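You operate a simulated robot arm through the tools that you are given. There is no shell and no other tool. Be economical: measure what you need, move in short steps, check, and stop when the job is done.

Carry out the task below with a simulated two-armed robot. There is one attempt and no reset: what you move stays moved.

JOB
Scrap the crushed cube and fill its pocket with the cube that the crush test card names.
Fine: crushed cube into the orange tub; the new one is in the top drawer of the orange cabinet; shut the drawer. Where these are worked on the way, their far stop is far enough and under half their travel is too little: top drawer of the orange cabinet.

It is judged by the outcome, as a careful person would: the job done as asked, and still so three seconds after it is handed in. It fails if anything else is knocked over, pushed out of place, dropped, spilled or broken.

ROBOT AND FRAMES
Two 7-joint arms with two-finger grippers on one trunk, on a base that drives. Base frame: it is fixed to the floor where the robot stands at the start and does not move with it; the origin is under the middle of the robot, x ahead of it, y to its left, z up; the surface under the hand at the start is at about z = 860. Lengths are in mm, angles in rad, forces in N, time in s.
The left shoulder is at the start at [46, 175, 1203], the right one opposite. With the tool pointing down near the work surface each hand reaches from about 100 to 840 mm from the robot's upright axis, wherever it stands, measured 20 degrees to its own side. Places, roughly: inside of the orange tub [500, 400, 900]; pocket 1 of the orange tray [500, 200, 900]; pocket 2 of the orange tray [500, 100, 900]; pocket 3 of the orange tray [500, 0, 900]; top drawer of the orange cabinet [500, 200, 700]. Payload 2.94 kg a hand.
The tool frame of a hand sits at the grasp point between the pads (the TCP): z along the fingers, y along the line on which they close. The tips reach 30 mm beyond it. Largest opening 138 mm; the body of the gripper starts 109 mm behind the TCP.
Orientation is that of the tool frame in the base frame, as a unit quaternion [x, y, z, w]. With the fingers straight down and closing along the base's y, the tool's x points along the base's -x, its y along +y and its z along -z.

CONTROLS
- The arms move only by the tool servo_tool. It takes "left_commands", "right_commands" or both (then of equal length, played together; a hand with none holds still); each is a list of rows, each a list of 7 numbers: the finger opening in m, from 0 to 0.138, then the shift along the tool's x, y, z in m, then the turn, a rotation vector about the tool's x, y, z in rad. In form: [[fingers, dx, dy, dz, rx, ry, rz], ...]. A call has 1 to 10 rows; each row is the pose to reach, as a shift and turn from the pose commanded when the call began, along the tool's axes at that moment. Rows are played at 5 a second. More than 50 mm and 0.15 rad between two rows, or a gripper value outside its range, and nothing of the call is played. Where a pose cannot be reached the arm comes as near as it can. A force on the tool above 40 N (or 10 N above the force at the start of the call, whichever is more), or a blocked arm, ends the call early, and 0.2 s more pass. Each finger halts on what it meets, pressing with about 29 N; the grip force reading is that of the motor and also rises with nothing between the fingers. The clock runs only during rows and for 0.2 s after the last one: add rows that repeat a pose to give the fingers time. The reply holds the time, the measured pose of the TCP, the force on the tool along the base axes, the opening and the grip force, in the units named above and with some noise, with the torque about the TCP (base axes, N m) and any sound that the robot's microphone picked up, and new pictures: "views" is both (left out), scene, wrist or none (wrist: the cameras of the hands that moved).
- Cameras (640 x 400 px; columns grow to the right, rows downward): "scene" is now at [110.1, 23.6, 1663.7]; the picture's right is [0.46, -0.89, 0.00], its down [-0.78, -0.40, -0.48] and it looks along [0.43, 0.22, -0.88] (base axes); focal length 256 px, centre (320, 200). "left" rides on the left gripper at [71, -19, -146] in its tool frame; the picture's right is [0.26, 0.97, 0.00], its down [-0.85, 0.23, -0.48] and it looks along [-0.46, 0.12, 0.88] (tool axes); focal length 280 px, centre (320, 200). "right" rides on the right gripper at [71, 19, -146] in its tool frame; the picture's right is [-0.26, 0.96, 0.00], its down [-0.85, -0.23, -0.48] and it looks along [-0.46, -0.12, 0.88] (tool axes); focal length 280 px, centre (320, 200). There is no depth. A picture from a camera that has moved, and an enlarged one, comes with that camera's place and axes in the base frame and with its lens. The place of the scene camera against the robot may be out by one fixed shift of up to 25 mm in any direction.
- lift_body(by): slides the trunk up (or, below 0, down) by that many mm; the arms and the scene camera ride with it, the base frame stays. It gives what a move gives, with no picture.
- drive_base(legs): drives the robot by 1 to 6 legs, each [ahead, turn to the left] in mm and rad, along the robot's own axes; the way and the turn of a leg run together, so that a leg with both is an arc; at most 1500 mm and 3.142 rad a leg. The arms and the cameras ride along, it lands a little off, and it stops where it bumps. It gives what a move gives, and a new picture of the scene camera.
- turn_head(pan, tilt): turns the head with the scene camera to pan (to the left, within 2.094 rad either way) and tilt (down, from -0.506 to 1.204), counted from straight ahead of the robot. It gives what a move gives, and a new picture of the scene camera.
- enlarge(camera, box): a new picture of the part [left, top, right, bottom] of that camera's present view, enlarged. No time passes.
- finish_job(): hands the job in; it is judged then, once.

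Work in short steps. Places have to be worked out from the pictures, the camera data and where the tool is seen: move nearer, look again, correct. Check each grasp and each placing, and mend what went wrong. You have 120 turns and 260 pictures in all, those below and enlarged ones among them. Open the grippers and draw the arms clear of the work before you hand the job in, unless the task says otherwise; then end with one line.

The tools are called as name(argument=value, ...) on one line, values as JSON. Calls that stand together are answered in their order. servo_tool: Moves the arms, as the interface text tells. Its arguments: {"type":"object","properties":{"left_commands":{"type":"array","items":{"type":"array","items":{"type":"number"}}},"right_commands":{"type":"array","items":{"type":"array","items":{"type":"number"}}},"views":{"type":"string","enum":["both","scene","wrist","none"]}},"required":[]} The other tools are called the same way: lift_body (by) slides the trunk up or down; drive_base (legs) drives the base; turn_head (pan, tilt) turns the head that bears the scene camera; enlarge (camera, box) takes an enlarged picture of a part of a camera's view; finish_job () hands the job in.

At the start:

```text
t: 0.0
left_tcp_pos: [483.5, 525.9, 1122.8]
left_ee_rot: [0.0, 1.0, 0.0, 0.0]
left_wrist_force: [0.0, -0.3, 0.7]
left_ft_torque: [-0.01, -0.01, -0.02]
left_gripper_width: 138.1
left_finger_force: 0.0
right_tcp_pos: [583.2, -78.2, 1176.3]
right_ee_rot: [0.0, 1.0, 0.0, -0.001]
right_wrist_force: [0.6, -0.1, 0.0]
right_ft_torque: [-0.01, 0.03, 0.03]
right_gripper_width: 137.7
right_finger_force: 0.1
trunk travel left (down, up): [-375.0, 359.0]
robot x, y, heading: [-0.5, -0.9, -0.002]
head pan, tilt: [0.476, 1.066]
```

scene: 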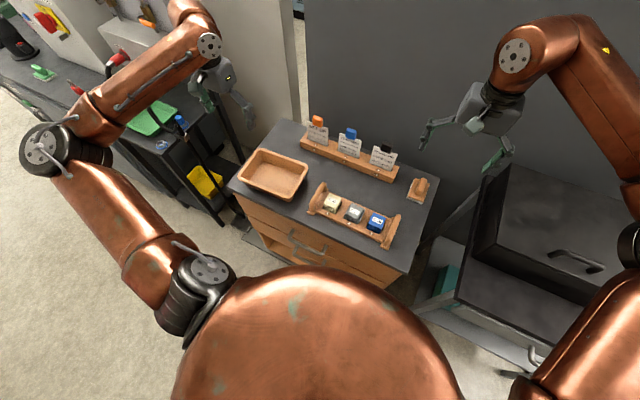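
right: 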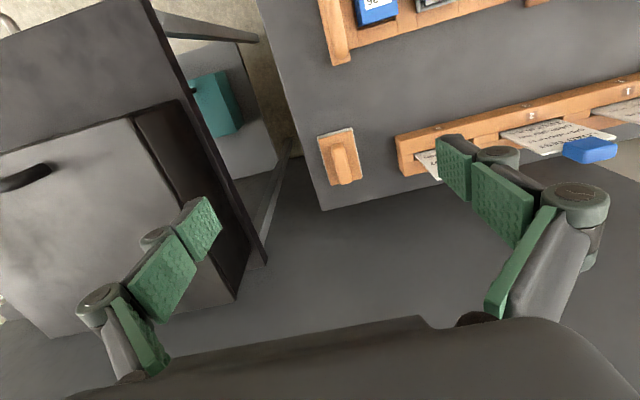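
left: 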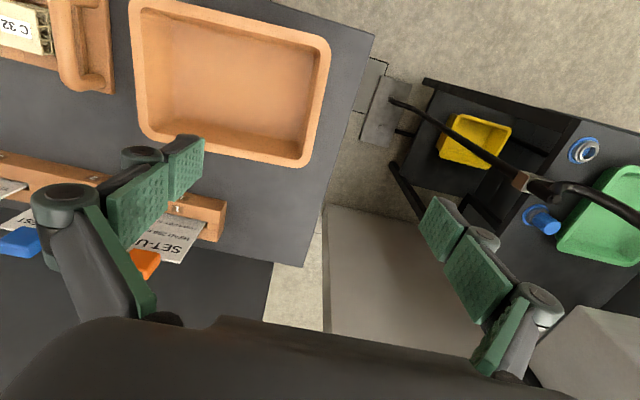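

The scene shows the tray with three cubes and a card rail behind it. I enlarge the cards and the cubes to read them.

enlarge(camera="scene", box=[290, 105, 410, 180])

enlarge(camera="scene", box=[300, 175, 410, 245])

```text
5.33 times, centred on (350, 142) of scene
camera zoom: at [110.1, 23.6, 1663.7], right [0.46, -0.89, 0.0], down [-0.78, -0.4, -0.48], along [0.43, 0.22, -0.88], focal length 1364 px, centre (160, 507)
```

zoom: 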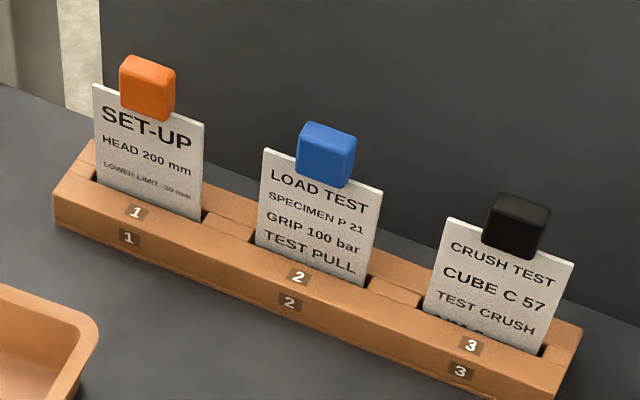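

```text
5.71 times, centred on (355, 210) of scene
camera zoom: at [110.1, 23.6, 1663.7], right [0.46, -0.89, 0.0], down [-0.78, -0.4, -0.48], along [0.43, 0.22, -0.88], focal length 1461 px, centre (120, 143)
```

zoom: 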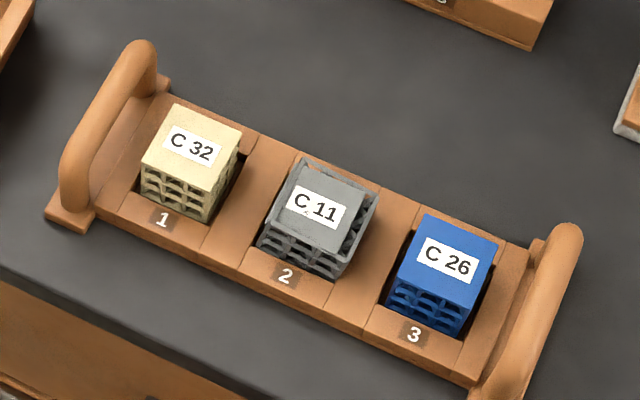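

The card names C 57. The grey C 11 cube looks crushed, but I want a nearer view, so I move the left hand over the tray and tilt the head down to see the cabinet front.

servo_tool(left_commands=[[0.138, 0.01, -0.05, 0, 0, 0, 0], [0.138, 0.02, -0.1, 0, 0, 0, 0], [0.138, 0.03, -0.145, 0, 0, 0, 0], [0.138, 0.04, -0.19, 0, 0, 0, 0], [0.138, 0.05, -0.235, 0, 0, 0, 0], [0.138, 0.06, -0.28, 0, 0, 0, 0], [0.138, 0.08, -0.32, 0, 0, 0, 0], [0.138, 0.1, -0.36, 0, 0, 0, 0], [0.138, 0.1, -0.36, 0, 0, 0, 0]], views="wrist")

turn_head(pan=0.3, tilt=1.2)

```text
refused: row 1 steps farther than a row can; nothing moved
```

```text
t: 0.7
left_tcp_pos: [482.7, 526.1, 1123.9]
left_ee_rot: [0.0, 1.0, 0.0, 0.0]
left_wrist_force: [-0.4, -0.3, 0.0]
left_ft_torque: [-0.02, 0.01, -0.02]
left_gripper_width: 138.1
left_finger_force: 0.0
right_tcp_pos: [582.7, -78.1, 1176.0]
right_ee_rot: [0.0, 1.0, 0.0, -0.001]
right_wrist_force: [1.0, 1.0, -0.1]
right_ft_torque: [-0.02, 0.02, 0.01]
right_gripper_width: 137.8
right_finger_force: 0.1
trunk travel left (down, up): [-375.0, 359.0]
robot x, y, heading: [1.1, 3.0, 0.001]
head pan, tilt: [0.3, 1.201]
camera scene: at [105.4, 10.2, 1655.6], right [0.3, -0.96, 0.0], down [-0.89, -0.28, -0.36], along [0.35, 0.11, -0.93], focal length 256 px, centre (320, 200)
```

scene: 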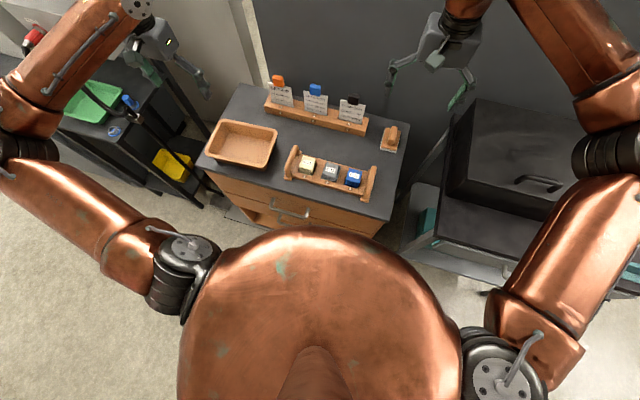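

The step was a little too long; I redo the move with shorter rows.

servo_tool(left_commands=[[0.138, 0.01, -0.04, 0, 0, 0, 0], [0.138, 0.02, -0.08, 0, 0, 0, 0], [0.138, 0.03, -0.12, 0, 0, 0, 0], [0.138, 0.04, -0.16, 0, 0, 0, 0], [0.138, 0.05, -0.2, 0, 0, 0, 0], [0.138, 0.06, -0.24, 0, 0, 0, 0], [0.138, 0.08, -0.28, 0, 0, 0, 0], [0.138, 0.1, -0.31, 0, 0, 0, 0], [0.138, 0.1, -0.34, 0, 0, 0, 0], [0.138, 0.1, -0.34, 0, 0, 0, 0]], views="both")

```text
t: 2.9
left_tcp_pos: [381.8, 188.0, 1122.9]
left_ee_rot: [0.0, 1.0, 0.0, 0.001]
left_wrist_force: [-0.6, 0.7, 0.4]
left_ft_torque: [-0.07, -0.02, 0.0]
left_gripper_width: 138.1
left_finger_force: 0.0
right_tcp_pos: [582.5, -77.8, 1176.2]
right_ee_rot: [0.001, 1.0, -0.001, 0.0]
right_wrist_force: [-0.4, 0.2, -0.1]
right_ft_torque: [-0.01, -0.03, 0.01]
right_gripper_width: 138.0
right_finger_force: 0.1
trunk travel left (down, up): [-375.0, 359.0]
robot x, y, heading: [-2.0, -2.7, 0.002]
head pan, tilt: [0.3, 1.201]
camera scene: at [104.5, 11.2, 1655.7], right [0.3, -0.96, 0.0], down [-0.89, -0.28, -0.36], along [0.35, 0.11, -0.93], focal length 256 px, centre (320, 200)
camera left: at [311.5, 169.1, 1269.7], right [-0.26, 0.96, 0.0], down [0.85, 0.23, 0.48], along [0.46, 0.12, -0.88], focal length 280 px, centre (320, 200)
```

scene: 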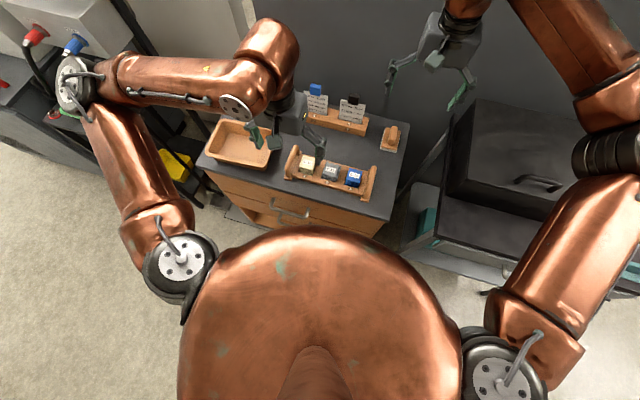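
left: 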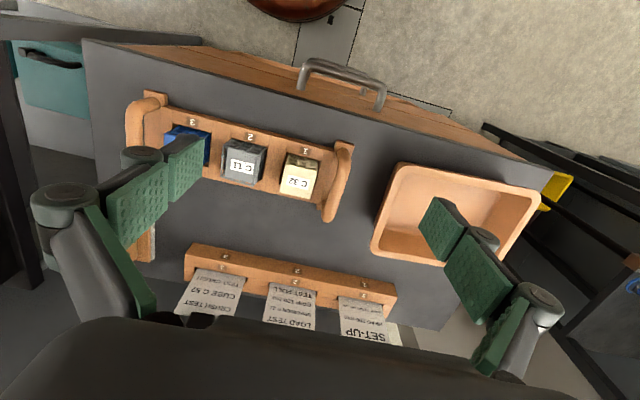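

The left wrist camera sees the cubes well; I enlarge it to judge which is crushed.

enlarge(camera="left", box=[120, 80, 360, 230])

enlarge(camera="left", box=[280, 30, 540, 170])

```text
2.67 times, centred on (240, 155) of left
camera zoom: at [311.5, 169.1, 1269.7], right [-0.26, 0.96, 0.0], down [0.85, 0.23, 0.48], along [0.46, 0.12, -0.88], focal length 748 px, centre (533, 320)
```

zoom: 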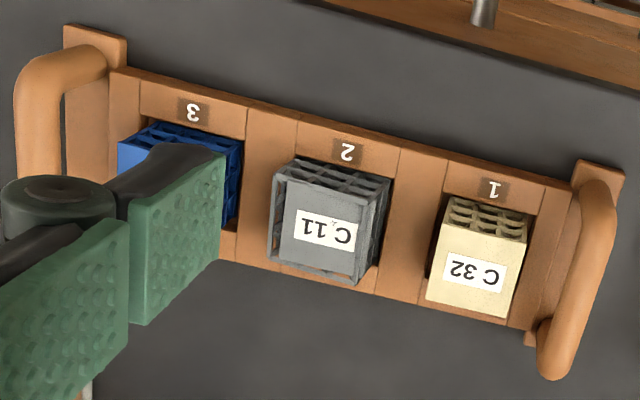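

```text
2.46 times, centred on (410, 100) of left
camera zoom: at [311.5, 169.1, 1269.7], right [-0.26, 0.96, 0.0], down [0.85, 0.23, 0.48], along [0.46, 0.12, -0.88], focal length 690 px, centre (98, 446)
```

zoom: 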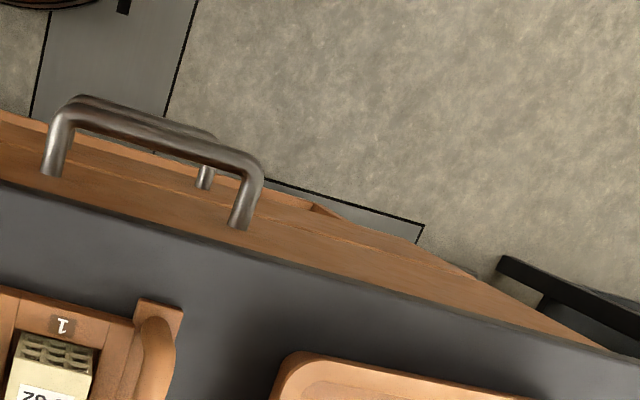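

C 11's top is sunken inside its frame, so it is the crushed one. The drawer handle bar is at about x≈331, y≈156–282. I need room to open it, so I check what's behind the robot before backing off.

turn_head(pan=2.09, tilt=0.6)

turn_head(pan=-2.09, tilt=0.6)

```text
t: 4.7
left_tcp_pos: [383.2, 187.5, 1123.2]
left_ee_rot: [0.001, 1.0, 0.0, -0.001]
left_wrist_force: [0.2, 0.1, 0.1]
left_ft_torque: [-0.01, 0.0, 0.0]
left_gripper_width: 137.8
left_finger_force: 0.1
right_tcp_pos: [583.8, -78.8, 1175.4]
right_ee_rot: [0.0, 1.0, 0.001, -0.001]
right_wrist_force: [-0.3, 0.1, 0.0]
right_ft_torque: [0.0, -0.03, -0.02]
right_gripper_width: 138.1
right_finger_force: 0.1
trunk travel left (down, up): [-375.0, 359.0]
robot x, y, heading: [-1.6, 0.4, -0.002]
head pan, tilt: [2.089, 0.6]
camera scene: at [8.2, 70.2, 1700.2], right [0.87, 0.49, 0.0], down [0.28, -0.49, -0.82], along [-0.41, 0.72, -0.57], focal length 256 px, centre (320, 200)
```

scene: 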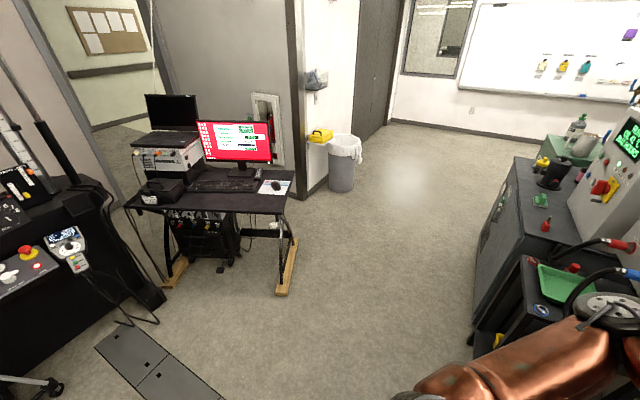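

```text
t: 8.1
left_tcp_pos: [382.5, 187.7, 1124.3]
left_ee_rot: [0.0, 1.0, 0.0, -0.001]
left_wrist_force: [0.3, 0.3, 0.5]
left_ft_torque: [-0.06, 0.04, 0.02]
left_gripper_width: 138.1
left_finger_force: 0.1
right_tcp_pos: [583.4, -78.5, 1176.4]
right_ee_rot: [0.0, 1.0, 0.001, -0.001]
right_wrist_force: [0.2, -0.3, -0.3]
right_ft_torque: [0.01, 0.01, 0.01]
right_gripper_width: 138.1
right_finger_force: 0.1
trunk travel left (down, up): [-375.0, 359.0]
robot x, y, heading: [-0.1, 3.5, -0.0]
head pan, tilt: [-2.089, 0.6]
camera scene: at [8.2, -83.5, 1700.2], right [-0.87, 0.5, 0.0], down [0.28, 0.49, -0.83], along [-0.41, -0.72, -0.56], focal length 256 px, centre (320, 200)
```

scene: 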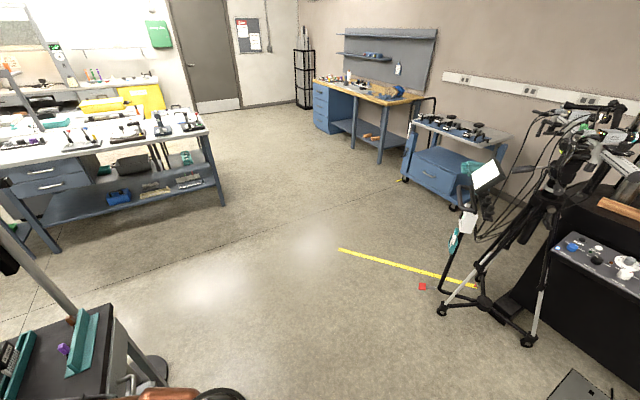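

The floor behind is clear for well over a metre. I back off 220 mm and look at the cabinet front.

drive_base(legs=[[-220, 0]])

turn_head(pan=0.35, tilt=1.0)

servo_tool(left_commands=[[0.138, 0, 0, 0, 0, 0, 0]], views="wrist")

```text
t: 9.8
left_tcp_pos: [162.1, 187.4, 1123.0]
left_ee_rot: [-0.002, 1.0, 0.0, -0.002]
left_wrist_force: [0.4, 0.4, 0.6]
left_ft_torque: [0.0, 0.05, -0.03]
left_gripper_width: 138.1
left_finger_force: 0.0
right_tcp_pos: [364.1, -78.7, 1174.0]
right_ee_rot: [-0.001, 1.0, -0.001, -0.002]
right_wrist_force: [0.9, -0.5, -0.3]
right_ft_torque: [-0.01, 0.07, -0.02]
right_gripper_width: 137.8
right_finger_force: 0.0
trunk travel left (down, up): [-375.0, 359.0]
robot x, y, heading: [-217.4, -0.8, 0.004]
head pan, tilt: [-2.089, 0.6]
camera scene: at [-210.6, -83.5, 1700.1], right [-0.87, 0.49, 0.0], down [0.28, 0.49, -0.83], along [-0.41, -0.72, -0.56], focal length 256 px, centre (320, 200)
```

scene: 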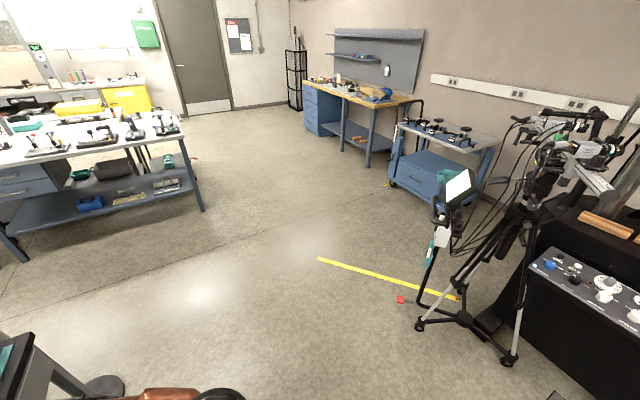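

```text
t: 12.0
left_tcp_pos: [160.8, 186.6, 1122.7]
left_ee_rot: [-0.001, 1.0, 0.001, -0.001]
left_wrist_force: [-0.3, 0.5, 0.2]
left_ft_torque: [0.03, -0.02, 0.01]
left_gripper_width: 138.0
left_finger_force: 0.1
right_tcp_pos: [361.9, -77.6, 1174.2]
right_ee_rot: [-0.001, 1.0, 0.0, -0.001]
right_wrist_force: [0.3, -0.1, -0.1]
right_ft_torque: [0.0, 0.0, 0.01]
right_gripper_width: 138.2
right_finger_force: 0.0
trunk travel left (down, up): [-375.0, 359.0]
robot x, y, heading: [-220.2, -0.3, 0.001]
head pan, tilt: [0.351, 1.0]
camera scene: at [-104.2, 17.2, 1668.2], right [0.34, -0.94, 0.0], down [-0.79, -0.29, -0.54], along [0.51, 0.19, -0.84], focal length 256 px, centre (320, 200)
```

scene: 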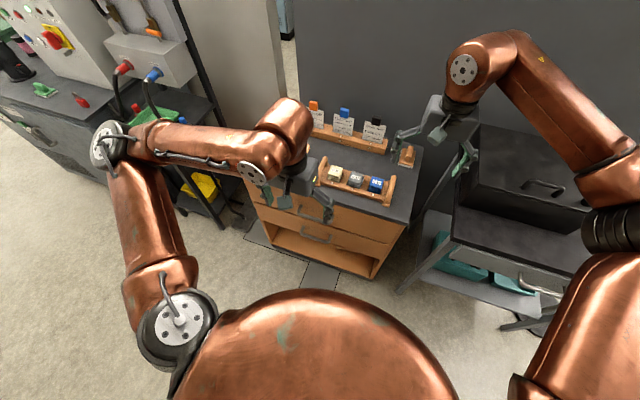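

```text
t: 12.4
left_tcp_pos: [160.6, 187.1, 1123.3]
left_ee_rot: [-0.001, 1.0, -0.001, -0.002]
left_wrist_force: [-0.4, -0.3, 0.1]
left_ft_torque: [-0.02, 0.02, 0.01]
left_gripper_width: 137.9
left_finger_force: 0.1
right_tcp_pos: [362.0, -77.4, 1175.3]
right_ee_rot: [-0.001, 1.0, 0.0, -0.002]
right_wrist_force: [0.4, -1.0, 0.4]
right_ft_torque: [0.02, 0.01, -0.02]
right_gripper_width: 138.1
right_finger_force: 0.0
trunk travel left (down, up): [-375.0, 359.0]
robot x, y, heading: [-220.8, -1.0, 0.002]
head pan, tilt: [0.351, 1.0]
camera left: at [90.9, 168.6, 1269.6], right [-0.26, 0.96, 0.0], down [0.85, 0.23, 0.47], along [0.46, 0.13, -0.88], focal length 280 px, centre (320, 200)
```

left: 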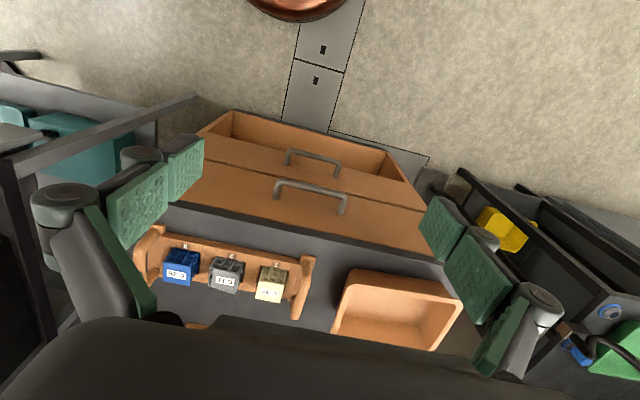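

Triangulating from two views, the top handle bar is at x≈330, y≈150–288, z≈787, standing about 45 mm off the front. I turn the left hand 90° so that it closes along x, while moving it towards a place in front of and above the bar.

servo_tool(left_commands=[[0.138, 0, 0, 0, 0, 0, 0.14], [0.138, 0, 0, 0, 0, 0, 0.28], [0.138, 0, 0, 0, 0, 0, 0.42], [0.138, 0, 0, 0, 0, 0, 0.56], [0.138, 0, 0, 0, 0, 0, 0.7], [0.138, 0, 0, 0, 0, 0, 0.84], [0.138, 0, 0, 0, 0, 0, 0.98], [0.138, 0, 0, 0, 0, 0, 1.12], [0.138, 0, 0, 0, 0, 0, 1.26], [0.138, 0, 0, 0, 0, 0, 1.4]], views="scene")

```text
t: 14.6
left_tcp_pos: [161.5, 186.6, 1122.7]
left_ee_rot: [0.644, 0.765, -0.001, -0.001]
left_wrist_force: [0.5, 0.2, 0.2]
left_ft_torque: [0.01, -0.02, -0.01]
left_gripper_width: 137.9
left_finger_force: 0.1
right_tcp_pos: [363.0, -77.5, 1174.8]
right_ee_rot: [-0.001, 1.0, 0.0, -0.001]
right_wrist_force: [0.7, -0.3, -0.5]
right_ft_torque: [-0.03, -0.02, 0.03]
right_gripper_width: 138.0
right_finger_force: 0.0
trunk travel left (down, up): [-375.0, 359.0]
robot x, y, heading: [-220.5, 0.0, 0.004]
head pan, tilt: [0.351, 1.0]
camera scene: at [-104.2, 17.2, 1668.2], right [0.34, -0.94, 0.0], down [-0.79, -0.29, -0.54], along [0.51, 0.19, -0.84], focal length 256 px, centre (320, 200)
```

scene: 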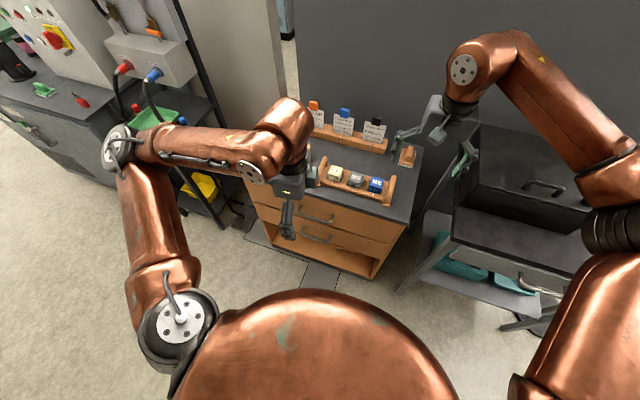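

Nearly turned. I finish the turn and move to above the bar at [330, 220, 910] with the opening narrowed to 50 mm.

servo_tool(left_commands=[[0.05, 0, 0.03, 0.03, 0, 0, 0.06], [0.05, 0.0, 0.06, 0.06, 0, 0, 0.12], [0.05, 0.001, 0.09, 0.09, 0, 0, 0.171], [0.05, 0.002, 0.12, 0.12, 0, 0, 0.171], [0.05, 0.003, 0.15, 0.15, 0, 0, 0.171], [0.05, 0.004, 0.171, 0.185, 0, 0, 0.171], [0.05, 0.004, 0.171, 0.213, 0, 0, 0.171], [0.05, 0.004, 0.171, 0.213, 0, 0, 0.171]], views="both")

```text
t: 16.4
left_tcp_pos: [328.7, 220.5, 909.2]
left_ee_rot: [0.706, 0.708, 0.0, 0.0]
left_wrist_force: [0.3, -0.7, -0.2]
left_ft_torque: [-0.03, 0.01, -0.05]
left_gripper_width: 50.1
left_finger_force: 0.1
right_tcp_pos: [362.6, -77.8, 1174.9]
right_ee_rot: [0.0, 1.0, 0.0, 0.0]
right_wrist_force: [0.4, -0.1, 0.3]
right_ft_torque: [0.0, -0.01, -0.01]
right_gripper_width: 137.8
right_finger_force: 0.1
trunk travel left (down, up): [-375.0, 359.0]
robot x, y, heading: [-224.8, -1.0, 0.001]
head pan, tilt: [0.351, 1.0]
camera scene: at [-104.2, 17.1, 1668.2], right [0.34, -0.94, 0.0], down [-0.79, -0.29, -0.54], along [0.51, 0.19, -0.84], focal length 256 px, centre (320, 200)
camera left: at [309.5, 291.5, 1055.9], right [0.96, 0.26, 0.0], down [0.23, -0.85, 0.48], along [0.12, -0.46, -0.88], focal length 280 px, centre (320, 200)
```

scene: 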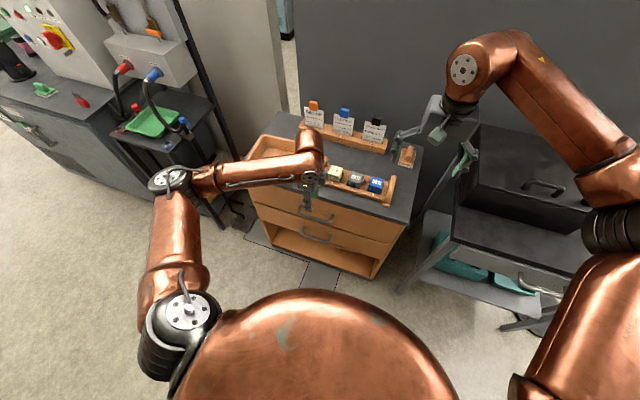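
left: 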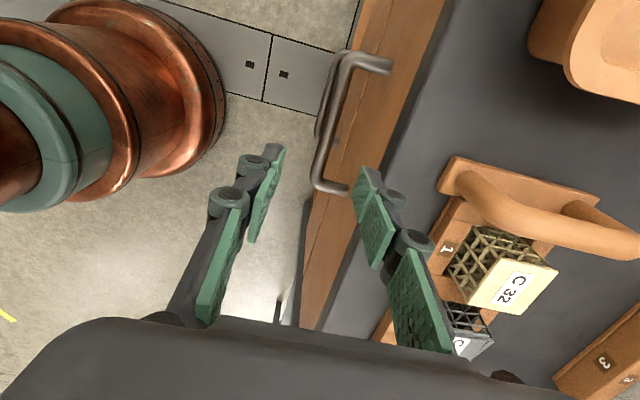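

The bar from this view runs along x≈334 between y≈171 and 289, and the front is at about x 370. I narrow to 38 mm and go down around the bar to z≈797.

servo_tool(left_commands=[[0.038, 0.005, 0.003, 0.02, 0, 0, 0], [0.038, 0.01, 0.003, 0.045, 0, 0, 0], [0.038, 0.01, 0.003, 0.07, 0, 0, 0], [0.038, 0.01, 0.003, 0.09, 0, 0, 0], [0.038, 0.01, 0.003, 0.112, 0, 0, 0], [0.038, 0.01, 0.003, 0.112, 0, 0, 0]], views="both")

```text
t: 17.8
left_tcp_pos: [331.8, 230.1, 797.3]
left_ee_rot: [0.707, 0.707, 0.0, 0.001]
left_wrist_force: [0.3, -0.1, -0.1]
left_ft_torque: [0.01, -0.01, 0.02]
left_gripper_width: 37.7
left_finger_force: 0.0
right_tcp_pos: [361.2, -76.6, 1174.3]
right_ee_rot: [-0.001, 1.0, 0.0, -0.002]
right_wrist_force: [-0.5, -0.9, -0.5]
right_ft_torque: [0.02, -0.01, 0.02]
right_gripper_width: 138.1
right_finger_force: 0.0
trunk travel left (down, up): [-375.0, 359.0]
robot x, y, heading: [-221.5, -1.3, 0.003]
head pan, tilt: [0.351, 1.0]
camera scene: at [-104.5, 17.2, 1668.2], right [0.34, -0.94, 0.0], down [-0.79, -0.29, -0.54], along [0.51, 0.19, -0.84], focal length 256 px, centre (320, 200)
camera left: at [312.3, 302.3, 943.8], right [0.96, 0.26, 0.0], down [0.23, -0.85, 0.48], along [0.12, -0.46, -0.88], focal length 280 px, centre (320, 200)
```

scene: 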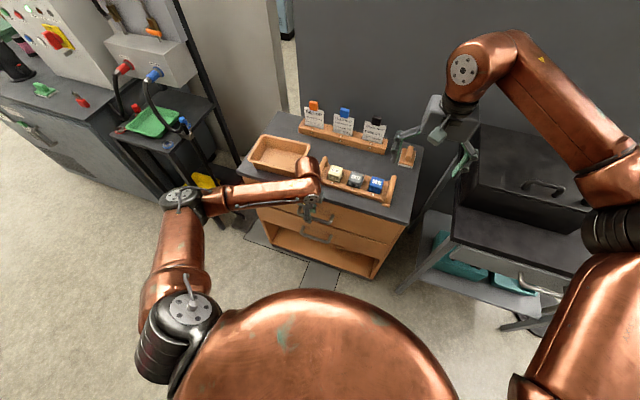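
left: 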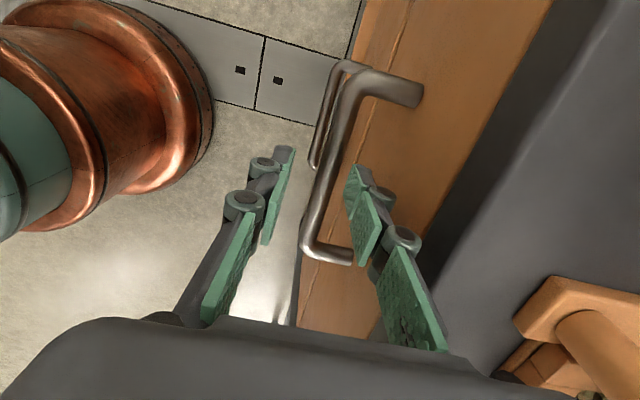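

The bar is between the fingers. I close on it.

servo_tool(left_commands=[[0.005, 0, 0, 0, 0, 0, 0], [0.005, 0, 0, 0, 0, 0, 0], [0.005, 0, 0, 0, 0, 0, 0], [0.005, 0, 0, 0, 0, 0, 0]], views="wrist")

```text
t: 18.8
left_tcp_pos: [332.6, 229.6, 797.4]
left_ee_rot: [0.707, 0.707, 0.0, 0.0]
left_wrist_force: [-0.2, 0.3, -0.1]
left_ft_torque: [0.0, -0.01, 0.0]
left_gripper_width: 4.9
left_finger_force: 0.1
right_tcp_pos: [362.5, -78.3, 1176.3]
right_ee_rot: [-0.001, 1.0, -0.001, -0.001]
right_wrist_force: [0.0, 0.5, 0.3]
right_ft_torque: [-0.02, -0.03, -0.02]
right_gripper_width: 138.1
right_finger_force: 0.0
trunk travel left (down, up): [-375.0, 359.0]
robot x, y, heading: [-219.6, -2.1, 0.004]
head pan, tilt: [0.351, 1.0]
camera left: at [312.5, 302.2, 944.0], right [0.96, 0.26, 0.0], down [0.23, -0.85, 0.48], along [0.12, -0.46, -0.88], focal length 280 px, centre (320, 200)
```

left: 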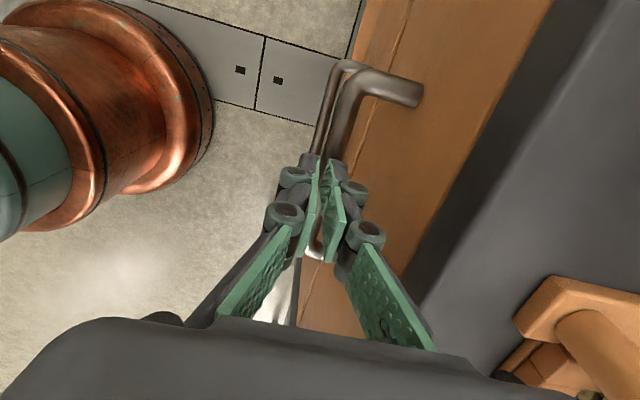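

The fingers closed on nothing: the bar lies lower than the tips, and re-triangulating gives z≈760. I reopen and go 28 mm lower, then close again.

servo_tool(left_commands=[[0.038, 0, 0, 0, 0, 0, 0], [0.038, 0, 0, 0, 0, 0, 0], [0.038, 0, 0, 0.01, 0, 0, 0], [0.038, 0, 0, 0.02, 0, 0, 0], [0.038, 0, 0, 0.028, 0, 0, 0], [0.038, 0, 0, 0.028, 0, 0, 0], [0.005, 0, 0, 0.028, 0, 0, 0], [0.005, 0, 0, 0.028, 0, 0, 0], [0.005, 0, 0, 0.028, 0, 0, 0]], views="wrist")

```text
t: 20.8
left_tcp_pos: [330.8, 231.8, 768.1]
left_ee_rot: [0.706, 0.708, -0.002, -0.001]
left_wrist_force: [-0.6, -0.7, -3.4]
left_ft_torque: [0.06, 0.04, 0.39]
left_gripper_width: 15.2
left_finger_force: 39.9
right_tcp_pos: [363.6, -77.5, 1174.2]
right_ee_rot: [-0.001, 1.0, 0.0, -0.001]
right_wrist_force: [0.4, 0.5, -0.2]
right_ft_torque: [0.01, 0.01, 0.0]
right_gripper_width: 138.2
right_finger_force: 0.1
trunk travel left (down, up): [-375.0, 359.0]
robot x, y, heading: [-220.0, -0.4, 0.005]
head pan, tilt: [0.351, 1.0]
camera left: at [312.3, 302.4, 915.4], right [0.96, 0.26, 0.0], down [0.23, -0.85, 0.48], along [0.12, -0.46, -0.88], focal length 280 px, centre (320, 200)
```

left: 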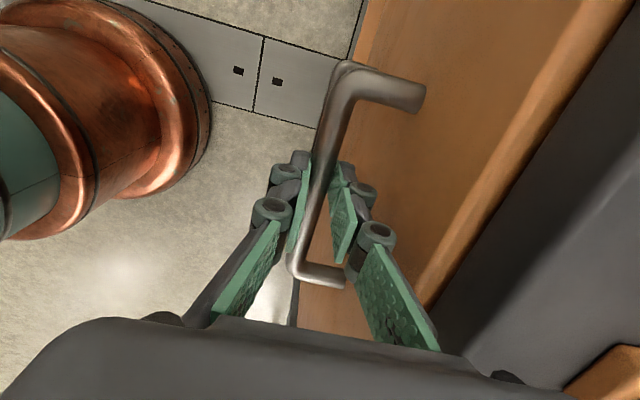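

Gripped: opening 15 mm, 40 N. I pull the drawer straight back, gently.

servo_tool(left_commands=[[0.0, 0, -0.015, 0.028, 0, 0, 0], [0.0, 0, -0.035, 0.028, 0, 0, 0], [0.0, 0, -0.055, 0.028, 0, 0, 0], [0.0, 0, -0.08, 0.028, 0, 0, 0], [0.0, 0, -0.105, 0.028, 0, 0, 0], [0.0, 0, -0.13, 0.028, 0, 0, 0], [0.0, 0, -0.155, 0.028, 0, 0, 0], [0.0, 0, -0.18, 0.028, 0, 0, 0]], views="none")

```text
t: 21.2
left_tcp_pos: [335.6, 231.6, 767.8]
left_ee_rot: [0.706, 0.708, 0.008, 0.01]
left_wrist_force: [1.6, -0.4, 10.5]
left_ft_torque: [0.95, 0.23, 0.34]
left_gripper_width: 15.1
left_finger_force: 40.8
right_tcp_pos: [362.1, -77.5, 1176.3]
right_ee_rot: [-0.001, 1.0, -0.001, 0.0]
right_wrist_force: [0.2, -0.1, 0.2]
right_ft_torque: [-0.02, 0.03, -0.04]
right_gripper_width: 137.8
right_finger_force: 0.1
trunk travel left (down, up): [-375.0, 359.0]
robot x, y, heading: [-220.4, 0.0, 0.0]
head pan, tilt: [0.351, 1.0]
stopped in row 1 (left hand): the force on the tool passed its limit at 44 N (the readings are from after the stop); the commanded pose is now the measured one
```

I repeated the downward shift by mistake, so it pressed down and stopped. I pull again with no vertical shift.

servo_tool(left_commands=[[0.0, 0, -0.01, 0.0, 0, 0, 0], [0.0, 0, -0.025, 0, 0, 0, 0], [0.0, 0, -0.045, 0, 0, 0, 0], [0.0, 0, -0.065, 0, 0, 0, 0], [0.0, 0, -0.09, 0, 0, 0, 0], [0.0, 0, -0.115, 0, 0, 0, 0], [0.0, 0, -0.14, 0, 0, 0, 0], [0.0, 0, -0.165, 0, 0, 0, 0], [0.0, 0, -0.19, 0, 0, 0, 0]], views="scene")

```text
t: 22.3
left_tcp_pos: [258.1, 230.5, 767.4]
left_ee_rot: [0.705, 0.709, 0.01, 0.011]
left_wrist_force: [-0.3, -0.1, 12.5]
left_ft_torque: [0.29, 0.15, 0.3]
left_gripper_width: 15.0
left_finger_force: 40.4
right_tcp_pos: [361.8, -77.3, 1176.2]
right_ee_rot: [-0.001, 1.0, 0.001, -0.001]
right_wrist_force: [-0.4, -0.3, 0.2]
right_ft_torque: [0.01, 0.02, 0.0]
right_gripper_width: 137.9
right_finger_force: 0.0
trunk travel left (down, up): [-375.0, 359.0]
robot x, y, heading: [-221.3, -3.2, 0.003]
head pan, tilt: [0.351, 1.0]
stopped in row 5 (left hand): the force on the tool passed its limit at 40 N (the readings are from after the stop); the commanded pose is now the measured one
camera scene: at [-104.4, 16.9, 1667.9], right [0.35, -0.94, 0.0], down [-0.79, -0.29, -0.54], along [0.51, 0.19, -0.84], focal length 256 px, centre (320, 200)
```

scene: 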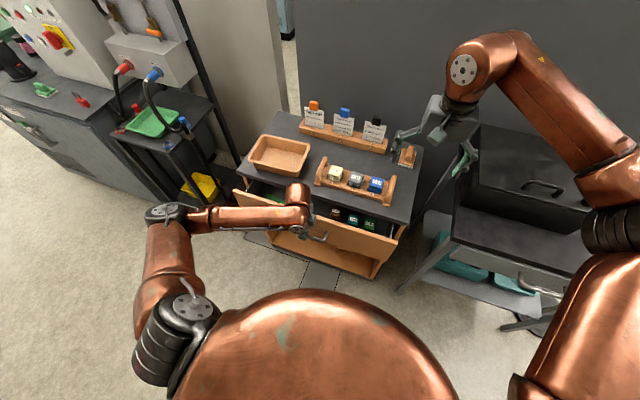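

The drawer is open by about 75 mm and cubes show inside. I keep pulling more slowly.

servo_tool(left_commands=[[0.0, 0, -0.008, 0.0, 0, 0, 0], [0.0, 0, -0.02, 0, 0, 0, 0], [0.0, 0, -0.035, 0, 0, 0, 0], [0.0, 0, -0.05, 0, 0, 0, 0], [0.0, 0, -0.065, 0, 0, 0, 0], [0.0, 0, -0.08, 0, 0, 0, 0], [0.0, 0, -0.095, 0, 0, 0, 0], [0.0, 0, -0.11, 0, 0, 0, 0], [0.0, 0, -0.125, 0, 0, 0, 0], [0.0, 0, -0.14, 0, 0, 0, 0]], views="scene")

```text
t: 23.7
left_tcp_pos: [185.8, 230.3, 767.4]
left_ee_rot: [0.706, 0.708, 0.014, 0.014]
left_wrist_force: [-0.6, 1.4, 17.0]
left_ft_torque: [0.17, 0.11, 0.27]
left_gripper_width: 15.1
left_finger_force: 41.1
right_tcp_pos: [361.2, -77.6, 1175.1]
right_ee_rot: [-0.001, 1.0, 0.001, -0.001]
right_wrist_force: [0.7, 0.6, -0.5]
right_ft_torque: [-0.01, 0.04, 0.02]
right_gripper_width: 137.9
right_finger_force: 0.0
trunk travel left (down, up): [-375.0, 359.0]
robot x, y, heading: [-221.2, -0.2, 0.007]
head pan, tilt: [0.351, 1.0]
stopped in row 6 (left hand): the force on the tool passed its limit at 41 N (the readings are from after the stop); the commanded pose is now the measured one
camera scene: at [-104.1, 16.9, 1667.9], right [0.35, -0.94, 0.0], down [-0.79, -0.29, -0.54], along [0.51, 0.19, -0.84], focal length 256 px, centre (320, 200)
```

scene: 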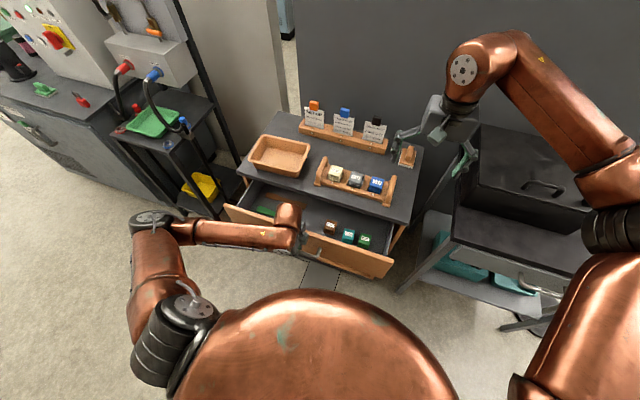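

Opened about 148 mm. A vertical bias of 17 N has built up, so I relax slightly upward and keep pulling to find the stop.

servo_tool(left_commands=[[0.0, 0, 0, -0.003, 0, 0, 0], [0.0, 0, -0.006, -0.004, 0, 0, 0], [0.0, 0, -0.016, -0.004, 0, 0, 0], [0.0, 0, -0.026, -0.004, 0, 0, 0], [0.0, 0, -0.036, -0.004, 0, 0, 0], [0.0, 0, -0.046, -0.004, 0, 0, 0], [0.0, 0, -0.056, -0.004, 0, 0, 0], [0.0, 0, -0.066, -0.004, 0, 0, 0], [0.0, 0, -0.076, -0.004, 0, 0, 0]], views="scene")

```text
t: 25.7
left_tcp_pos: [106.8, 230.0, 768.1]
left_ee_rot: [0.705, 0.709, 0.011, 0.011]
left_wrist_force: [-1.2, 0.4, -10.2]
left_ft_torque: [0.99, -0.03, 0.55]
left_gripper_width: 15.1
left_finger_force: 41.2
right_tcp_pos: [362.2, -76.7, 1175.4]
right_ee_rot: [-0.001, 1.0, 0.0, -0.001]
right_wrist_force: [0.7, -0.7, -0.1]
right_ft_torque: [-0.02, 0.01, -0.01]
right_gripper_width: 137.9
right_finger_force: 0.0
trunk travel left (down, up): [-375.0, 359.0]
robot x, y, heading: [-223.7, 3.0, -0.0]
head pan, tilt: [0.351, 1.0]
camera scene: at [-104.4, 17.7, 1668.3], right [0.35, -0.94, 0.0], down [-0.79, -0.29, -0.54], along [0.51, 0.19, -0.84], focal length 256 px, centre (320, 200)
```

scene: 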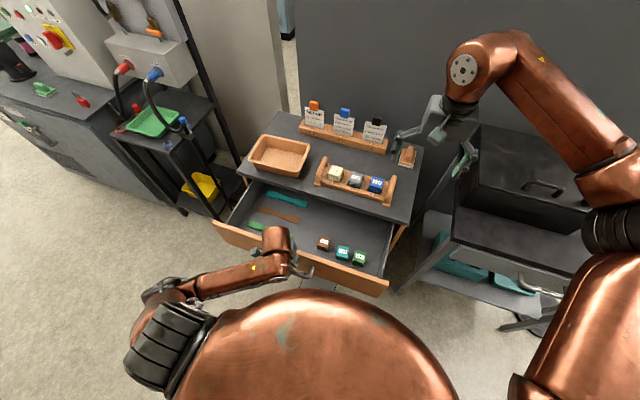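

Open 226 mm now, with three cubes visible. I pull a little more to look for the stop.

servo_tool(left_commands=[[0.0, 0, -0.008, 0.001, 0, 0, 0], [0.0, 0, -0.018, 0.001, 0, 0, 0], [0.0, 0, -0.028, 0.001, 0, 0, 0], [0.0, 0, -0.038, 0.001, 0, 0, 0], [0.0, 0, -0.048, 0.001, 0, 0, 0], [0.0, 0, -0.058, 0.001, 0, 0, 0]], views="scene")

enlarge(camera="scene", box=[210, 180, 410, 305])

```text
t: 26.3
left_tcp_pos: [99.9, 229.8, 766.3]
left_ee_rot: [0.705, 0.709, 0.018, 0.018]
left_wrist_force: [-0.9, -0.5, 19.9]
left_ft_torque: [0.29, 0.16, 0.15]
left_gripper_width: 15.0
left_finger_force: 41.3
left hand out of reach, approached as far as the arm can: row 2
right_tcp_pos: [363.2, -77.4, 1174.9]
right_ee_rot: [-0.001, 1.0, 0.001, -0.001]
right_wrist_force: [-0.3, -0.4, -1.1]
right_ft_torque: [0.02, 0.05, -0.01]
right_gripper_width: 138.0
right_finger_force: 0.2
trunk travel left (down, up): [-375.0, 359.0]
robot x, y, heading: [-220.9, 0.9, 0.004]
head pan, tilt: [0.351, 1.0]
stopped in row 2 (left hand): the force on the tool passed its limit at 42 N (the readings are from after the stop); the commanded pose is now the measured one
camera scene: at [-104.2, 16.3, 1668.4], right [0.35, -0.94, 0.0], down [-0.79, -0.29, -0.54], along [0.51, 0.19, -0.84], focal length 256 px, centre (320, 200)
```

scene: 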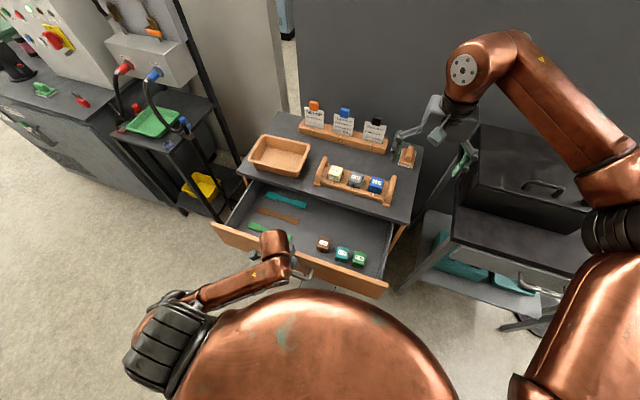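

```text
3.20 times, centred on (310, 242) of scene
camera zoom: at [-104.2, 16.3, 1668.4], right [0.35, -0.94, 0.0], down [-0.79, -0.29, -0.54], along [0.51, 0.19, -0.84], focal length 818 px, centre (352, 64)
```

zoom: 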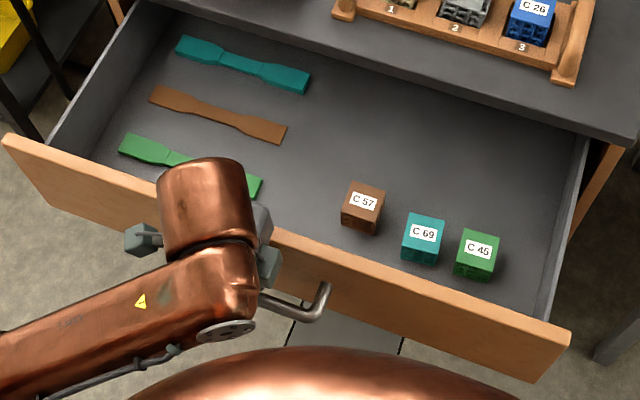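

C 57 is the brown cube in the drawer, which is open 232 mm. I release the handle and lift the left hand clear.

servo_tool(left_commands=[[0.036, 0, 0, 0, 0, 0, 0], [0.036, 0, 0, 0, 0, 0, 0], [0.036, 0, 0, -0.02, 0, 0, 0], [0.036, 0, 0, -0.05, 0, 0, 0], [0.036, 0, 0, -0.09, 0, 0, 0], [0.036, 0, 0, -0.13, 0, 0, 0], [0.036, 0, 0, -0.17, 0, 0, 0], [0.036, 0, 0, -0.21, 0, 0, 0], [0.036, 0, 0, -0.25, 0, 0, 0]], views="scene")

```text
t: 28.3
left_tcp_pos: [195.3, 173.2, 1019.1]
left_ee_rot: [0.704, 0.709, 0.011, 0.021]
left_wrist_force: [1.0, -0.4, 1.0]
left_ft_torque: [0.11, -0.05, 0.01]
left_gripper_width: 36.0
left_finger_force: 0.1
left hand out of reach, approached as far as the arm can: row 3, 4, 5, 6, 7, 8, 9
right_tcp_pos: [361.6, -77.7, 1176.9]
right_ee_rot: [-0.002, 1.0, 0.001, 0.0]
right_wrist_force: [-0.4, 0.5, -0.2]
right_ft_torque: [0.03, -0.03, 0.01]
right_gripper_width: 137.8
right_finger_force: 0.1
trunk travel left (down, up): [-375.0, 359.0]
robot x, y, heading: [-223.3, -0.3, 0.001]
head pan, tilt: [0.351, 1.0]
camera scene: at [-104.8, 15.6, 1668.8], right [0.35, -0.94, 0.0], down [-0.79, -0.29, -0.54], along [0.51, 0.19, -0.84], focal length 256 px, centre (320, 200)
```

scene: 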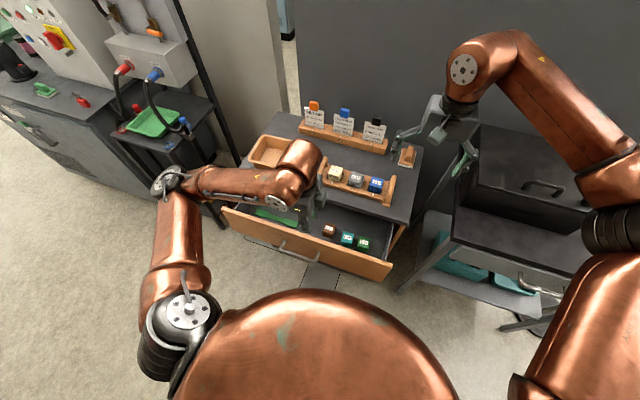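

On the way up the arm ran out of reach and drifted forward, letting the drawer slide partly shut again; I'll reopen it later. First I deal with the crushed cube: turn the left hand back and raise it.

servo_tool(left_commands=[[0.09, 0, 0.03, -0.02, 0, 0, -0.14], [0.09, 0, 0.06, -0.04, 0, 0, -0.28], [0.09, 0, 0.1, -0.06, 0, 0, -0.42], [0.09, 0, 0.14, -0.06, 0, 0, -0.56], [0.09, 0, 0.18, -0.06, 0, 0, -0.7], [0.09, 0, 0.2, -0.06, 0, 0, -0.84], [0.09, 0, 0.2, -0.06, 0, 0, -0.98], [0.09, 0, 0.2, -0.06, 0, 0, -1.12], [0.09, 0, 0.2, -0.06, 0, 0, -1.26], [0.09, 0, 0.2, -0.06, 0, 0, -1.4]], views="both")

```text
t: 30.5
left_tcp_pos: [392.1, 178.2, 1088.9]
left_ee_rot: [0.08, 0.997, 0.0, 0.021]
left_wrist_force: [-0.1, -0.8, -0.2]
left_ft_torque: [0.01, -0.06, 0.0]
left_gripper_width: 90.0
left_finger_force: 0.0
right_tcp_pos: [361.6, -76.6, 1174.9]
right_ee_rot: [-0.001, 1.0, 0.001, 0.0]
right_wrist_force: [-0.2, 0.8, -0.3]
right_ft_torque: [0.01, 0.02, 0.02]
right_gripper_width: 137.9
right_finger_force: 0.1
trunk travel left (down, up): [-375.0, 359.0]
robot x, y, heading: [-220.7, -1.6, 0.002]
head pan, tilt: [0.351, 1.0]
camera scene: at [-104.1, 17.2, 1668.2], right [0.35, -0.94, 0.0], down [-0.79, -0.29, -0.54], along [0.51, 0.19, -0.84], focal length 256 px, centre (320, 200)
camera left: at [312.7, 170.5, 1231.2], right [-0.1, 0.99, -0.01], down [0.85, 0.09, 0.51], along [0.51, 0.05, -0.86], focal length 280 px, centre (320, 200)
```

scene: 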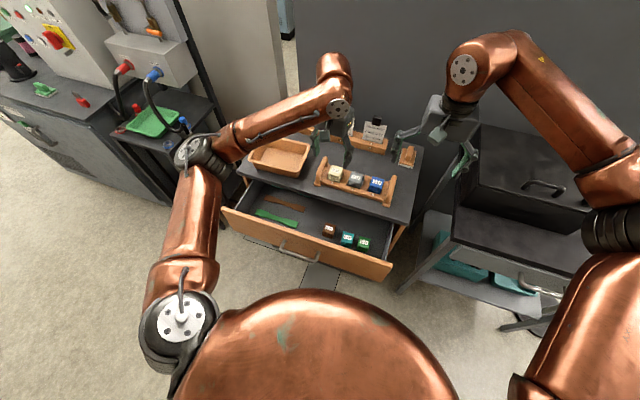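
left: 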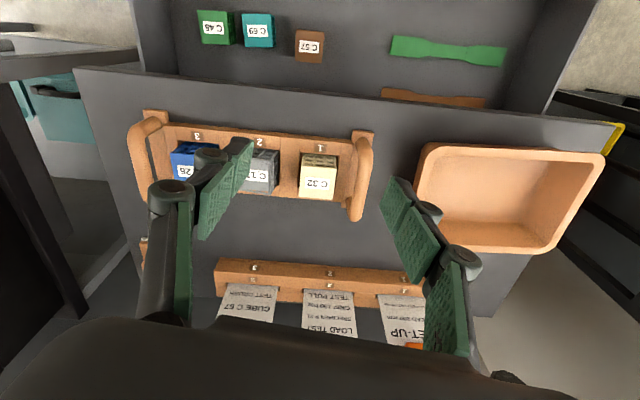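

The right hand crowds the tray, so I shift it right by 120 mm. I level the left hand and move it above C 11 at about [430, 102, 1050] for a closer view.

servo_tool(left_commands=[[0.09, -0.01, 0, 0.0, 0, 0.02, -0.08], [0.09, -0.02, -0.02, 0.01, 0, 0.042, -0.16], [0.09, -0.03, -0.045, 0.02, 0, 0.042, -0.16], [0.09, -0.04, -0.069, 0.03, 0, 0.042, -0.16], [0.09, -0.05, -0.069, 0.039, 0, 0.042, -0.16], [0.09, -0.05, -0.069, 0.039, 0, 0.042, -0.16]], right_commands=[[0.138, 0, -0.04, 0, 0, 0, 0], [0.138, 0, -0.08, 0, 0, 0, 0], [0.138, 0, -0.12, 0, 0, 0, 0], [0.138, 0, -0.12, 0, 0, 0, 0], [0.138, 0, -0.12, 0, 0, 0, 0], [0.138, 0, -0.12, 0, 0, 0, 0]], views="both")

enlarge(camera="left", box=[200, 60, 420, 200])

```text
t: 31.9
left_tcp_pos: [430.6, 100.0, 1052.0]
left_ee_rot: [0.002, 1.0, 0.002, 0.002]
left_wrist_force: [0.5, -0.1, -0.5]
left_ft_torque: [0.01, 0.0, -0.03]
left_gripper_width: 89.9
left_finger_force: 0.1
right_tcp_pos: [362.5, -197.6, 1175.9]
right_ee_rot: [-0.001, 1.0, 0.001, -0.001]
right_wrist_force: [0.0, -0.5, -0.9]
right_ft_torque: [0.01, 0.01, 0.02]
right_gripper_width: 137.9
right_finger_force: 0.0
trunk travel left (down, up): [-375.0, 359.0]
robot x, y, heading: [-222.7, 1.1, -0.001]
head pan, tilt: [0.351, 1.0]
camera scene: at [-104.3, 16.9, 1668.2], right [0.35, -0.94, 0.0], down [-0.79, -0.29, -0.54], along [0.51, 0.19, -0.84], focal length 256 px, centre (320, 200)
camera right: at [291.1, -178.8, 1321.3], right [0.26, 0.97, 0.0], down [0.85, -0.23, 0.47], along [0.46, -0.12, -0.88], focal length 280 px, centre (320, 200)
camera left: at [360.1, 82.3, 1197.5], right [-0.26, 0.97, 0.0], down [0.85, 0.23, 0.48], along [0.46, 0.13, -0.88], focal length 280 px, centre (320, 200)
```

scene: 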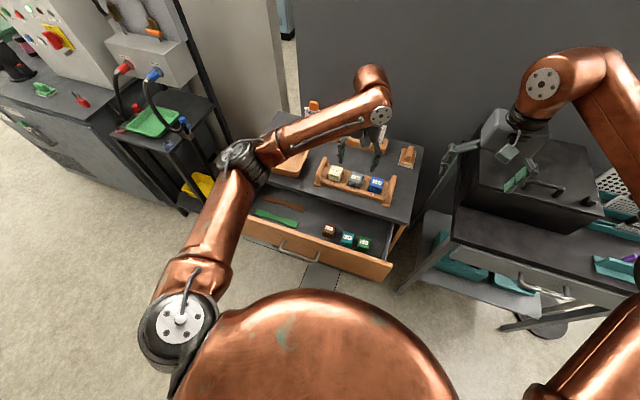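
right: 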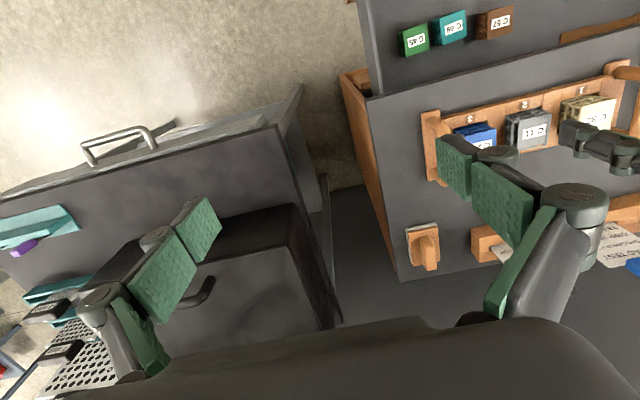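
left: 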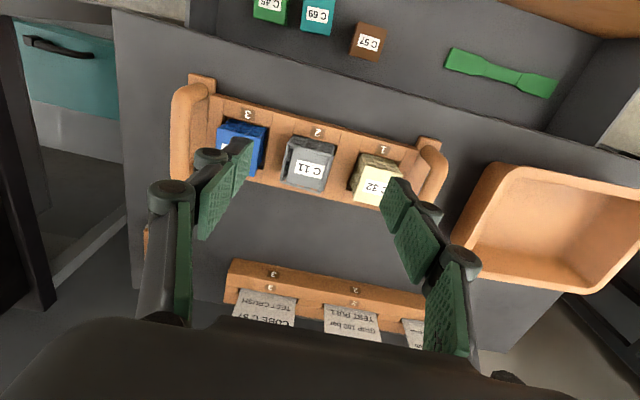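

```text
2.86 times, centred on (310, 130) of left
camera zoom: at [360.1, 82.3, 1197.5], right [-0.26, 0.97, 0.0], down [0.85, 0.23, 0.48], along [0.46, 0.13, -0.88], focal length 801 px, centre (349, 400)
```

zoom: 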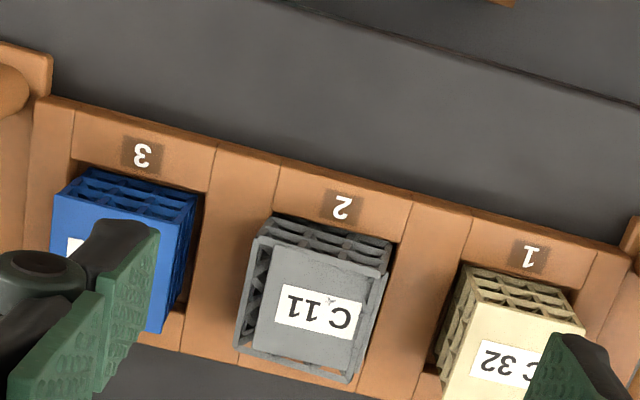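

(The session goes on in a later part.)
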